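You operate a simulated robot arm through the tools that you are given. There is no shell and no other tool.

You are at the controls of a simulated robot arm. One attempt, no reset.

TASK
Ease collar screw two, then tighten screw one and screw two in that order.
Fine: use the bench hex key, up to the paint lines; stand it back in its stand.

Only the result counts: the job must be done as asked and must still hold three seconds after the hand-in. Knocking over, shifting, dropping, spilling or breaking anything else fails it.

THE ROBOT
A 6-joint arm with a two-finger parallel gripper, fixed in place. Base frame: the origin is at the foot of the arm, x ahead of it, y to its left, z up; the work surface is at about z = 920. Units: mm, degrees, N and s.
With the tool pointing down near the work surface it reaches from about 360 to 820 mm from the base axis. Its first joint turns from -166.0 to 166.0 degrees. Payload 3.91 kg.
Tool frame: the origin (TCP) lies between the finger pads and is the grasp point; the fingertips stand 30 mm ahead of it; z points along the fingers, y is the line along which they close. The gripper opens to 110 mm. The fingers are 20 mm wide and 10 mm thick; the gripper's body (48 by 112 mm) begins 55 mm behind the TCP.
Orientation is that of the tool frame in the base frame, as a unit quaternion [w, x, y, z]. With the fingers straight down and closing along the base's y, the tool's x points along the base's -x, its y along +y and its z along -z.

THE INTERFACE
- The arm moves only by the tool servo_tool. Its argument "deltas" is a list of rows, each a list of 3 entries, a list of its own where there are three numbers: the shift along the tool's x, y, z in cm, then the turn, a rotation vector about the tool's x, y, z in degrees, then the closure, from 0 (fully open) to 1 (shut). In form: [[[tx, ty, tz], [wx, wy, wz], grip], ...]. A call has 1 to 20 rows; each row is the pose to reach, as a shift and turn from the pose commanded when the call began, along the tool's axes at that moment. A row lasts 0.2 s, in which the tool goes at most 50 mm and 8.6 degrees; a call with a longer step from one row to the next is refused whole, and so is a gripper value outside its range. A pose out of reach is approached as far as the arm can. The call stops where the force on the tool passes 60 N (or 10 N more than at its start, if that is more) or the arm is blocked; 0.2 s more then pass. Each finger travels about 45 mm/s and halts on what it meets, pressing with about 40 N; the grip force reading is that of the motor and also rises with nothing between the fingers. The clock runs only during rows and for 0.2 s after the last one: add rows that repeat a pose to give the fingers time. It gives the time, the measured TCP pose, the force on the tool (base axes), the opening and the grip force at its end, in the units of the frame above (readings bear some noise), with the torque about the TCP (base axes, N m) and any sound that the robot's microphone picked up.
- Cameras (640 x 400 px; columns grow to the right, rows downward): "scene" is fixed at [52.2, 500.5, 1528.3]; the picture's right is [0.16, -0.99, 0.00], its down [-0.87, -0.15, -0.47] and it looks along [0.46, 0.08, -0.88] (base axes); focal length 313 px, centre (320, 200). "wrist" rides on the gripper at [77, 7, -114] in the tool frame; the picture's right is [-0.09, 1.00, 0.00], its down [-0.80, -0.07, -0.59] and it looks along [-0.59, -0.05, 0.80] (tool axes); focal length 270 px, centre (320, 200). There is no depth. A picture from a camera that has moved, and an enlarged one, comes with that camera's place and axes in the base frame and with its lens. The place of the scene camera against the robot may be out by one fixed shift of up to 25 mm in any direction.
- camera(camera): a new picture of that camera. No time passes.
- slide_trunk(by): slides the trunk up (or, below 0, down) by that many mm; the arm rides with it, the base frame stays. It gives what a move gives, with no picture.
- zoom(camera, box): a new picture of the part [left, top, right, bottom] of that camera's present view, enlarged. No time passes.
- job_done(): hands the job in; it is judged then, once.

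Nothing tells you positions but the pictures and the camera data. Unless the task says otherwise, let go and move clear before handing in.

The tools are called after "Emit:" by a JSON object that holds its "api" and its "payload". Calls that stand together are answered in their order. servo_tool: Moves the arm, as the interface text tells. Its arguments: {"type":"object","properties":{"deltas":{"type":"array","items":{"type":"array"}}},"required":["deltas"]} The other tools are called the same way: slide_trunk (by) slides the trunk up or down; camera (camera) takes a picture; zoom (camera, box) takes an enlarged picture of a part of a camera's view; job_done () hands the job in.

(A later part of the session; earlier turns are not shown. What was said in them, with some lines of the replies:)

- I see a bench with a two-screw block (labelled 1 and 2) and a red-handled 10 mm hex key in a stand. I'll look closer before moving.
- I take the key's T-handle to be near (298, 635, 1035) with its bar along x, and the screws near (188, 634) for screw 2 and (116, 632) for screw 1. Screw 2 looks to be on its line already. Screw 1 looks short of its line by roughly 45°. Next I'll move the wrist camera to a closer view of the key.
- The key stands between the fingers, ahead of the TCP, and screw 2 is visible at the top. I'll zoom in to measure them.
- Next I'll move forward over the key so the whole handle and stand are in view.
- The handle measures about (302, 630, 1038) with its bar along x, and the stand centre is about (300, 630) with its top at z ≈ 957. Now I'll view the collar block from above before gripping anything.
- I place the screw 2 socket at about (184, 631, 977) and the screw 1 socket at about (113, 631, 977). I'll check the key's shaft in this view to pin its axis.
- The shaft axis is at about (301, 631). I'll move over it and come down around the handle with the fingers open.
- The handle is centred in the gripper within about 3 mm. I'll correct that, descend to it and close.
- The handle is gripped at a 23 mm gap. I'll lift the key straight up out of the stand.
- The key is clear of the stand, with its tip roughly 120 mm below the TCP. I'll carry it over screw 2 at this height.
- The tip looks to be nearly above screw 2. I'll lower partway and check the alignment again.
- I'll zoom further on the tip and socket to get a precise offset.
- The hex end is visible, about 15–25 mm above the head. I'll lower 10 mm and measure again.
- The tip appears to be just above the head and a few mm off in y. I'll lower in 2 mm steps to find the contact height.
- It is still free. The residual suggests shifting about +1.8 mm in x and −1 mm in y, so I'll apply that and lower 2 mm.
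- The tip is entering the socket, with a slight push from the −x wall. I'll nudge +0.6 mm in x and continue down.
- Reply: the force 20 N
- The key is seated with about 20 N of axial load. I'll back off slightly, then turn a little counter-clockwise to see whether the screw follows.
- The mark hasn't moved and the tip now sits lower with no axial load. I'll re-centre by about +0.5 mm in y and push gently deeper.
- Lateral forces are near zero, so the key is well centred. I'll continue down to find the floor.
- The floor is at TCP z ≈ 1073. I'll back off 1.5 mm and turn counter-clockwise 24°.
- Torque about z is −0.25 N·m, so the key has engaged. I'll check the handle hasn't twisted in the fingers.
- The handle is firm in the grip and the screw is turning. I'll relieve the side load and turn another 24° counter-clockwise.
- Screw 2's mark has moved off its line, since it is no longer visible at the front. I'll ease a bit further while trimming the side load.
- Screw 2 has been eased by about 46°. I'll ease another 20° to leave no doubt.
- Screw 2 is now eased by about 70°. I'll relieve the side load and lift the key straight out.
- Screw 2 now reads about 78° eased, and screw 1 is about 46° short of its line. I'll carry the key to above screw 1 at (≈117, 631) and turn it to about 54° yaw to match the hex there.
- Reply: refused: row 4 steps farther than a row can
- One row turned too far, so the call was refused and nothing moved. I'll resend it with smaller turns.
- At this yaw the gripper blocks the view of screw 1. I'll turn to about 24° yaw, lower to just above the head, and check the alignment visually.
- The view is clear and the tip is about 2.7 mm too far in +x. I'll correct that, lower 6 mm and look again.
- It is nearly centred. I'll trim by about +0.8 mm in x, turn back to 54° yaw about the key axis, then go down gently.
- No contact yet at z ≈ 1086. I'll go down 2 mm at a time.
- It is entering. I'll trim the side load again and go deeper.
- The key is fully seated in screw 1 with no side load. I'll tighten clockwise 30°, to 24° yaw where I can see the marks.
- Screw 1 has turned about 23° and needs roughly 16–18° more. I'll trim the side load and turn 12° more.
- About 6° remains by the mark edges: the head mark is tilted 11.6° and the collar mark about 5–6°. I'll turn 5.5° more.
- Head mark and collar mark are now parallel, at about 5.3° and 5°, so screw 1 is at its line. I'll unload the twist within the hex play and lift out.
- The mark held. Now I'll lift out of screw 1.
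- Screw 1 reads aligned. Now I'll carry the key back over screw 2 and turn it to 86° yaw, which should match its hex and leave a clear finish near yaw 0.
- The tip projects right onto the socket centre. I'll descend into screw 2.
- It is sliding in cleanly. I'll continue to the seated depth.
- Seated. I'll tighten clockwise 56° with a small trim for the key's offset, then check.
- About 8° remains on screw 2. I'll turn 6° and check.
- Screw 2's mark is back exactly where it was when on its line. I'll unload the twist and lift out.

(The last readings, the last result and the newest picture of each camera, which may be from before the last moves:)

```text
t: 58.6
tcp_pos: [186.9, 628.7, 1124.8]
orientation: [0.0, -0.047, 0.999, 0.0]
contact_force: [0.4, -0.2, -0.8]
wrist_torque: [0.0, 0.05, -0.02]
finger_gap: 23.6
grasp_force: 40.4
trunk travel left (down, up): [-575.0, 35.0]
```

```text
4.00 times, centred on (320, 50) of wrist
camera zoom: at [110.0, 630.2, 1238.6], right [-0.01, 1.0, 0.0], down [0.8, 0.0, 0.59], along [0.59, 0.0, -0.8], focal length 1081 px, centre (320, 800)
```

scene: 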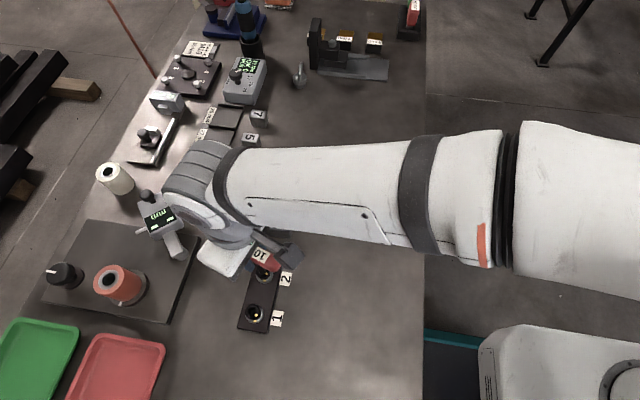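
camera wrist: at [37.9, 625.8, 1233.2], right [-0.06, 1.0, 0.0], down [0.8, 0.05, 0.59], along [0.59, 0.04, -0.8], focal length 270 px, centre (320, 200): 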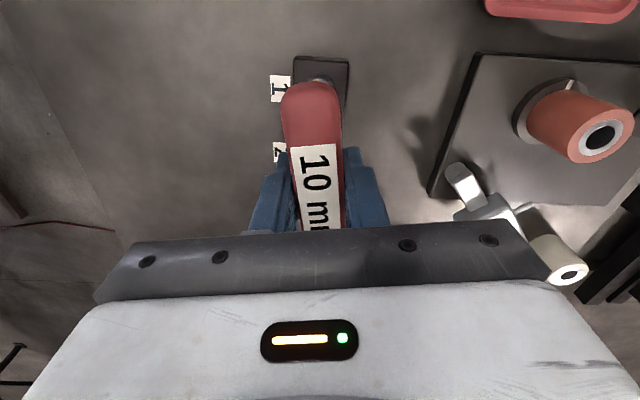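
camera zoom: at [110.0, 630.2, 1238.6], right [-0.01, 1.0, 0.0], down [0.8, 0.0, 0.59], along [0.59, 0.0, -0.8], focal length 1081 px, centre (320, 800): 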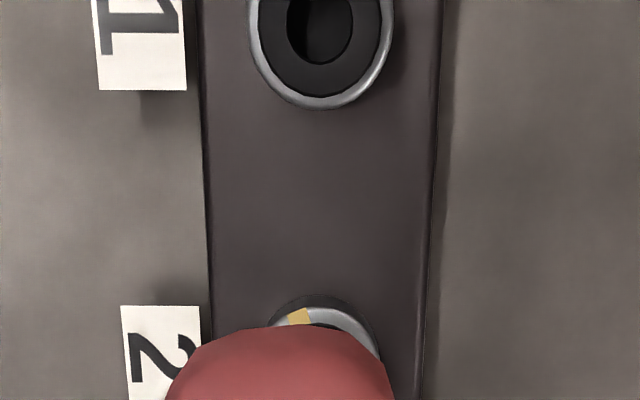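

Screw 2 looks right. Before stowing the key I'll take a near-vertical view of screw 1 with the wrist camera to confirm its alignment.

Emit:
{"api": "servo_tool", "payload": {"deltas": [[[1.3, 0, 0], [0, 0, 0], 1], [[2.7, 0, 0], [0, 0, 0], 1], [[2.7, 0, 0], [0, 0, 0], 1]]}}

Emit:
{"api": "zoom", "payload": {"camera": "wrist", "box": [290, 0, 360, 60]}}

Emit:
{"api": "zoom", "payload": {"camera": "wrist", "box": [300, 20, 340, 50]}}

```text
t: 59.4
tcp_pos: [162.0, 628.3, 1124.2]
orientation: [0.0, -0.047, 0.999, 0.0]
contact_force: [0.0, -0.4, -1.0]
wrist_torque: [-0.02, 0.04, 0.01]
finger_gap: 23.8
grasp_force: 40.0
trunk travel left (down, up): [-575.0, 35.0]
```

```text
6.67 times, centred on (325, 30) of wrist
camera zoom: at [83.4, 628.0, 1238.6], right [-0.01, 1.0, 0.0], down [0.8, 0.0, 0.59], along [0.59, 0.0, -0.8], focal length 1802 px, centre (287, 1333)
```

zoom: 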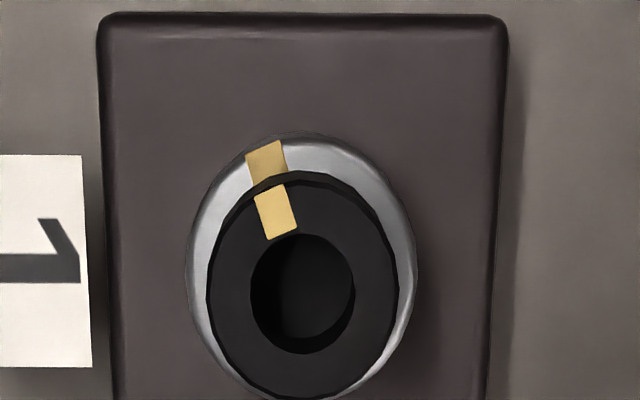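

```text
13.33 times, centred on (320, 35) of wrist
camera zoom: at [83.4, 628.0, 1238.6], right [-0.01, 1.0, 0.0], down [0.8, 0.0, 0.59], along [0.59, 0.0, -0.8], focal length 3604 px, centre (320, 2400)
```

zoom: 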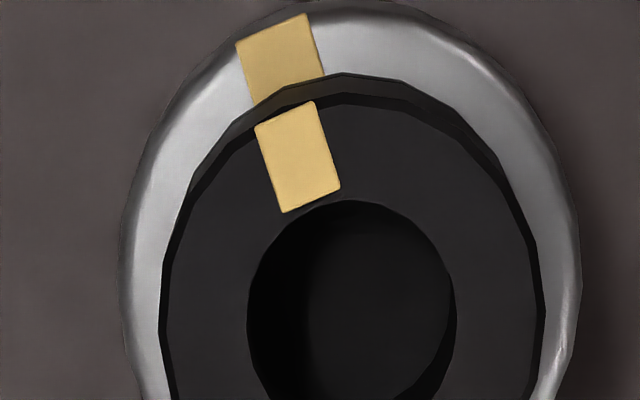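

Screw 1's marks are aligned within about 1°. On the way to the stand I'll check screw 2 the same way.

Emit:
{"api": "servo_tool", "payload": {"deltas": [[[-1.8, 0.1, 0], [0, 0, 1.3], 1], [[-3.6, 0.1, 0], [0, 0, 2.7], 1], [[-5.4, 0.1, 0], [0, 0, 4], 1], [[-7.1, 0.1, 0], [0, 0, 5.4], 1], [[-7.1, 0.1, 0], [0, 0, 5.4], 1]]}}

Emit:
{"api": "camera", "payload": {"camera": "wrist"}}

Emit:
{"api": "zoom", "payload": {"camera": "wrist", "box": [300, 20, 340, 50]}}

```text
t: 60.6
tcp_pos: [230.9, 636.5, 1125.2]
orientation: [0.0, 0.0, 1.0, 0.0]
contact_force: [-0.3, -0.8, -0.7]
wrist_torque: [-0.04, 0.0, -0.01]
finger_gap: 23.6
grasp_force: 40.7
trunk travel left (down, up): [-575.0, 35.0]
```

```text
taken
camera wrist: at [153.7, 642.6, 1238.3], right [0.09, 1.0, 0.0], down [0.8, -0.07, 0.59], along [0.59, -0.05, -0.8], focal length 270 px, centre (320, 200)
```

wrist: 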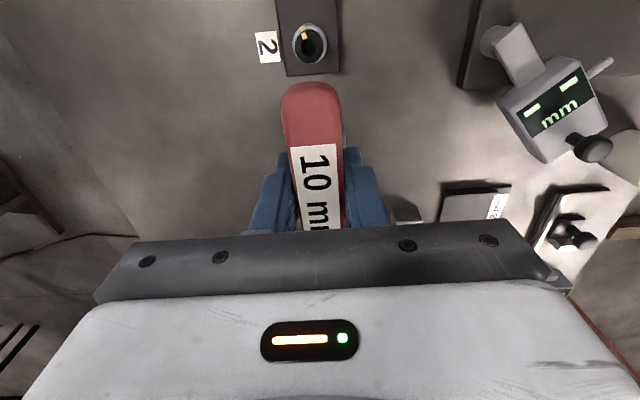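

```text
13.33 times, centred on (320, 35) of wrist
camera zoom: at [153.7, 642.6, 1238.3], right [0.09, 1.0, 0.0], down [0.8, -0.07, 0.59], along [0.59, -0.05, -0.8], focal length 3604 px, centre (320, 2400)
```

zoom: 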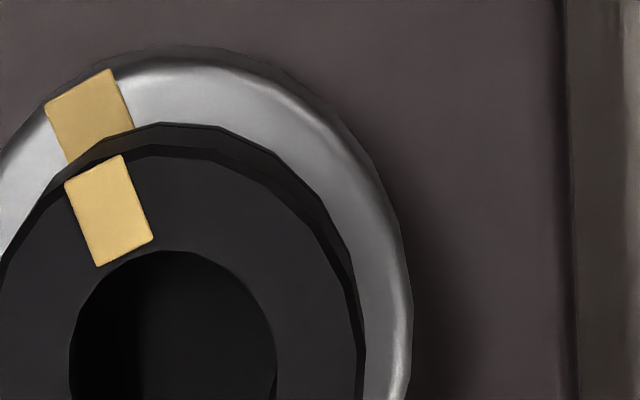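

Both screws are aligned within about 1°. Now I'll move the key back over its stand and lower it to just above the hole.

Emit:
{"api": "servo_tool", "payload": {"deltas": [[[-2.4, -0.15, 0], [0, 0, 0], 1], [[-4.8, -0.3, 0], [0, 0, 0], 1], [[-7.06, -0.45, 0], [0, 0, 0], 1], [[-7.06, -0.45, 1.5], [0, 0, 0], 1], [[-7.06, -0.45, 3.0], [0, 0, 0], 1], [[-7.06, -0.45, 4.2], [0, 0, 0], 1], [[-7.06, -0.45, 4.2], [0, 0, 0], 1]]}}

Emit:
{"api": "zoom", "payload": {"camera": "scene", "box": [262, 210, 292, 235]}}

Emit:
{"api": "camera", "payload": {"camera": "wrist"}}

```text
t: 62.2
tcp_pos: [301.6, 632.2, 1082.4]
orientation: [0.0, -0.001, 1.0, -0.001]
contact_force: [-0.1, -1.0, -1.8]
wrist_torque: [0.0, 0.01, -0.01]
finger_gap: 23.6
grasp_force: 39.5
trunk travel left (down, up): [-575.0, 35.0]
```

```text
16.00 times, centred on (277, 222) of scene
camera zoom: at [52.2, 500.5, 1528.3], right [0.16, -0.99, 0.0], down [-0.87, -0.15, -0.47], along [0.46, 0.08, -0.88], focal length 5003 px, centre (1008, -160)
```

zoom: 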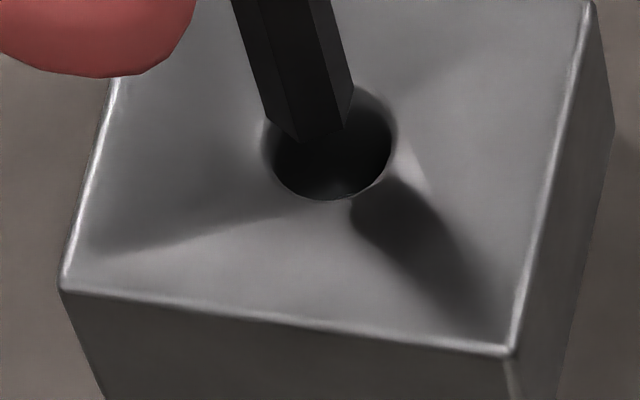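

```text
taken
camera wrist: at [224.7, 638.2, 1196.5], right [0.09, 1.0, 0.0], down [0.8, -0.07, 0.59], along [0.59, -0.05, -0.8], focal length 270 px, centre (320, 200)
```

wrist: 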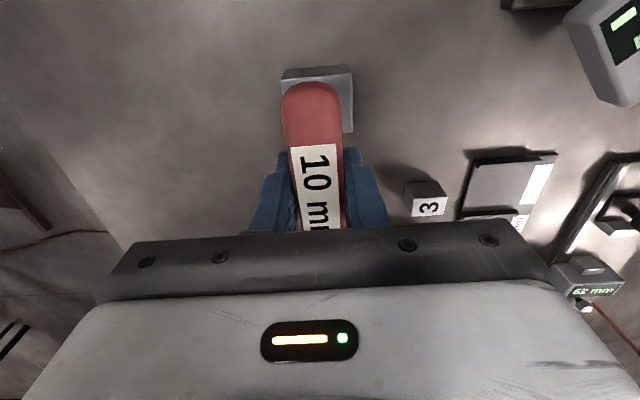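

The key is back at the grasp position and the tip points into the hole, so I'll lower it gently.

Emit:
{"api": "servo_tool", "payload": {"deltas": [[[0, 0, 0.6], [0, 0, 0], 1], [[0, 0, 1.2], [0, 0, 0], 1], [[0, 0, 1.7], [0, 0, 0], 1], [[0, 0, 1.7], [0, 0, 0], 1]]}}

Emit:
{"api": "zoom", "payload": {"camera": "scene", "box": [262, 210, 292, 235]}}

```text
t: 63.2
tcp_pos: [301.7, 630.7, 1065.8]
orientation: [0.0, 0.0, 1.0, 0.0]
contact_force: [0.1, 0.7, -1.8]
wrist_torque: [0.01, 0.01, -0.02]
finger_gap: 23.8
grasp_force: 40.8
trunk travel left (down, up): [-575.0, 35.0]
```

```text
16.00 times, centred on (277, 222) of scene
camera zoom: at [52.2, 500.5, 1528.3], right [0.16, -0.99, 0.0], down [-0.87, -0.15, -0.47], along [0.46, 0.08, -0.88], focal length 5003 px, centre (1008, -160)
```

zoom: 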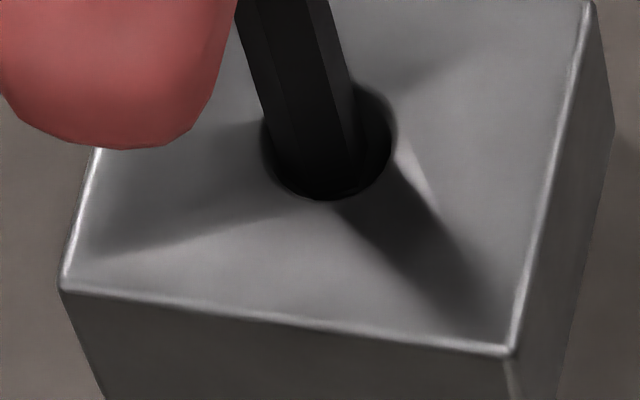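

It is entering the hole, slightly toward the +y side. I'll shift 1 mm in −y and continue down.

Emit:
{"api": "servo_tool", "payload": {"deltas": [[[0, -0.1, 0], [0, 0, 0], 1], [[0, -0.1, 0.5], [0, 0, 0], 1], [[0, -0.1, 1.0], [0, 0, 0], 1], [[0, -0.1, 1.0], [0, 0, 0], 1]]}}

Emit:
{"api": "zoom", "payload": {"camera": "scene", "box": [262, 210, 292, 235]}}

```text
t: 64.2
tcp_pos: [301.5, 630.3, 1054.6]
orientation: [0.0, 0.0, 1.0, 0.0]
contact_force: [0.2, -0.5, -1.7]
wrist_torque: [0.02, -0.01, 0.03]
finger_gap: 23.5
grasp_force: 40.3
trunk travel left (down, up): [-575.0, 35.0]
```

```text
16.00 times, centred on (277, 222) of scene
camera zoom: at [52.2, 500.5, 1528.3], right [0.16, -0.99, 0.0], down [-0.87, -0.15, -0.47], along [0.46, 0.08, -0.88], focal length 5003 px, centre (1008, -160)
```

zoom: 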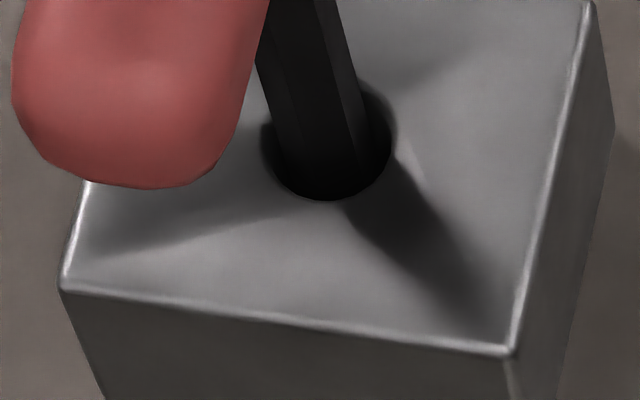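

No contact so far and the key is well inside. I'll keep going to the original depth near z ≈ 1039.

Emit:
{"api": "servo_tool", "payload": {"deltas": [[[0, 0, 0.5], [0, 0, 0], 1], [[0, 0, 1.0], [0, 0, 0], 1], [[0, 0, 1.4], [0, 0, 0], 1], [[0, 0, 1.4], [0, 0, 0], 1]]}}

```text
t: 65.2
tcp_pos: [302.3, 629.4, 1041.3]
orientation: [0.0, 0.0, 1.0, 0.0]
contact_force: [0.4, -0.2, -1.2]
wrist_torque: [-0.03, -0.02, -0.03]
finger_gap: 23.4
grasp_force: 40.1
trunk travel left (down, up): [-575.0, 35.0]
```

Emit:
{"api": "servo_tool", "payload": {"deltas": [[[0, 0, 0.1], [0, 0, 0], 1], [[0, 0, 0.2], [0, 0, 0], 1], [[0, 0, 0.2], [0, 0, 0], 1]]}}

```text
t: 66.0
tcp_pos: [301.4, 630.5, 1038.3]
orientation: [0.0, 0.0, 1.0, 0.0]
contact_force: [0.4, 0.2, -1.9]
wrist_torque: [-0.03, -0.04, -0.01]
finger_gap: 23.4
grasp_force: 40.3
trunk travel left (down, up): [-575.0, 35.0]
```

Emit:
{"api": "servo_tool", "payload": {"deltas": [[[0, 0, 0.1], [0, 0, 0], 1], [[0, 0, 0.15], [0, 0, 0], 1], [[0, 0, 0.15], [0, 0, 0], 1]]}}

Emit:
{"api": "camera", "payload": {"camera": "wrist"}}

```text
t: 66.8
tcp_pos: [302.5, 631.2, 1038.2]
orientation: [-0.001, 0.001, 1.0, 0.001]
contact_force: [-0.3, 1.3, 5.6]
wrist_torque: [0.17, 0.06, -0.02]
finger_gap: 23.4
grasp_force: 40.1
trunk travel left (down, up): [-575.0, 35.0]
```

```text
taken
camera wrist: at [224.5, 636.8, 1152.7], right [0.09, 1.0, 0.0], down [0.8, -0.07, 0.59], along [0.59, -0.05, -0.8], focal length 270 px, centre (320, 200)
```

wrist: 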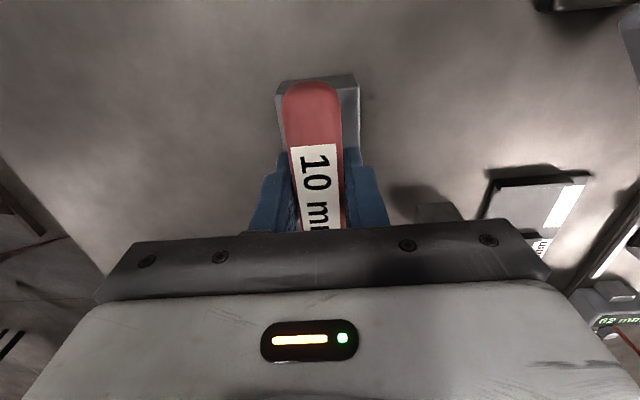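

The key has bottomed at its original height. I'll open the fingers gradually.

Emit:
{"api": "servo_tool", "payload": {"deltas": [[[0, 0, -0.05], [0, 0, 0], 0.8], [[0, 0, -0.05], [0, 0, 0], 0.74], [[0, 0, -0.05], [0, 0, 0], 0.7], [[0, 0, -0.05], [0, 0, 0], 0.5], [[0, 0, -0.05], [0, 0, 0], 0.3], [[0, 0, -0.05], [0, 0, 0], 0.0], [[0, 0, -0.05], [0, 0, 0], 0.0], [[0, 0, -0.05], [0, 0, 0], 0.0]]}}

Emit:
{"api": "camera", "payload": {"camera": "wrist"}}

Emit:
{"api": "zoom", "payload": {"camera": "scene", "box": [230, 170, 320, 250]}}

```text
t: 68.6
tcp_pos: [300.7, 629.9, 1037.7]
orientation: [0.0, 0.0, 1.0, 0.0]
contact_force: [0.3, -0.2, -0.5]
wrist_torque: [0.0, 0.01, 0.03]
finger_gap: 110.0
grasp_force: 0.0
trunk travel left (down, up): [-575.0, 35.0]
```

```text
taken
camera wrist: at [224.5, 637.0, 1152.4], right [0.09, 1.0, 0.0], down [0.8, -0.07, 0.59], along [0.59, -0.05, -0.8], focal length 270 px, centre (320, 200)
```

wrist: 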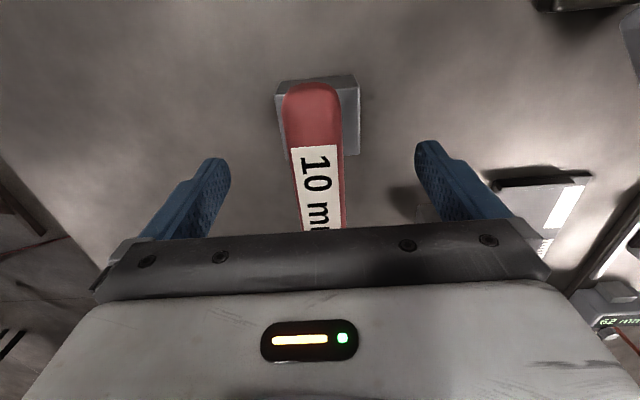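

```text
5.00 times, centred on (275, 210) of scene
camera zoom: at [52.2, 500.5, 1528.3], right [0.16, -0.99, 0.0], down [-0.87, -0.15, -0.47], along [0.46, 0.08, -0.88], focal length 1564 px, centre (545, 150)
```

zoom: 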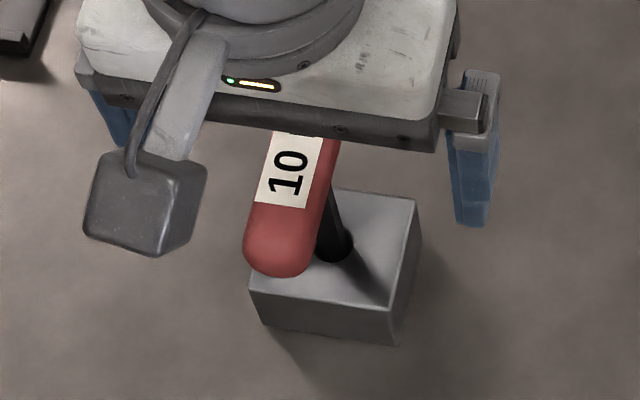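

The key stands upright on its own. I'll rise straight up and clear, then take final looks.

Emit:
{"api": "servo_tool", "payload": {"deltas": [[[0, 0, -2], [0, 0, 0], 0], [[0, 0, -5], [0, 0, 0], 0], [[0, 0, -9], [0, 0, 0], 0], [[0, 0, -13], [0, 0, 0], 0], [[0, -4, -16], [0, 0, 0], 0], [[0, -8.5, -18], [0, 0, 0], 0], [[0, -13, -19], [0, 0, 0], 0], [[0, -17.5, -20], [0, 0, 0], 0], [[0, -17.5, -20], [0, 0, 0], 0], [[0, -17.5, -20], [0, 0, 0], 0]]}}

Emit:
{"api": "camera", "payload": {"camera": "scene"}}

Emit:
{"api": "zoom", "payload": {"camera": "scene", "box": [220, 160, 320, 250]}}

Emit:
{"api": "zoom", "payload": {"camera": "scene", "box": [220, 240, 320, 340]}}

```text
t: 70.8
tcp_pos: [301.3, 454.7, 1239.3]
orientation: [0.001, 0.0, 1.0, 0.0]
contact_force: [-0.2, 0.4, -0.5]
wrist_torque: [0.0, 0.01, -0.02]
finger_gap: 110.0
grasp_force: 0.0
trunk travel left (down, up): [-575.0, 35.0]
```

```text
taken
```

scene: 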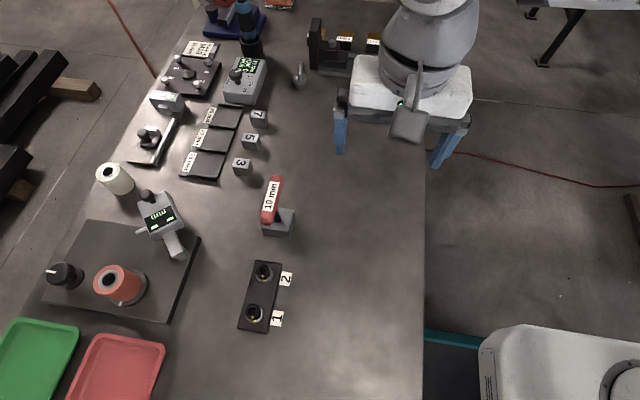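

```text
4.44 times, centred on (270, 205) of scene
camera zoom: at [52.2, 500.5, 1528.3], right [0.16, -0.99, 0.0], down [-0.87, -0.15, -0.47], along [0.46, 0.08, -0.88], focal length 1390 px, centre (542, 178)
```

zoom: 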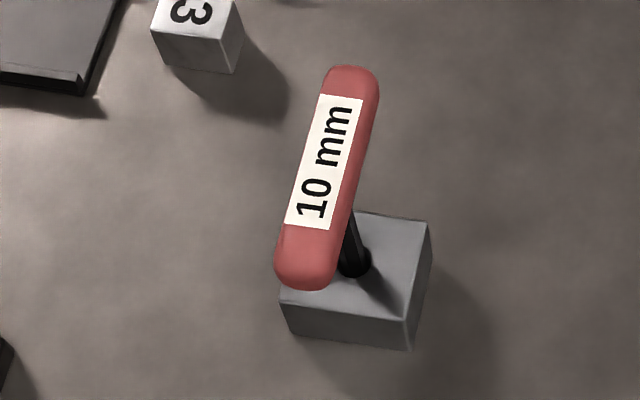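

```text
4.00 times, centred on (270, 290) of scene
camera zoom: at [52.2, 500.5, 1528.3], right [0.16, -0.99, 0.0], down [-0.87, -0.15, -0.47], along [0.46, 0.08, -0.88], focal length 1251 px, centre (520, -160)
```

zoom: 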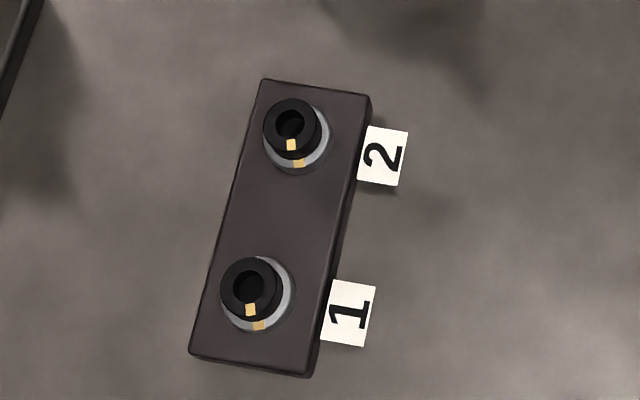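

Both screws are at their paint lines, the key stands in its stand as it did at the start, and the arm is clear with nothing else shifted. I'm handing the job in.

Emit:
{"api": "job_done", "payload": {}}

```text
The job is handed in.
```

I eased collar screw two, then tightened screw one and screw two, in that order, up to their paint lines. The job is handed in, and I haven't had a verdict back.

- **Screw two:** I backed it off about 78° before touching screw one, then brought it back to its line. The close-up shows its marks matching to within about 1°.
- **Screw one:** it started about 46° short of its line. The close-up shows it within about 1°, if anything just short of the line.
- **Hex key:** it is back in its stand, upright and facing the same way as at the start.
- **Everything else:** nothing was bumped or shifted in the final picture, and the arm is clear with the gripper open.
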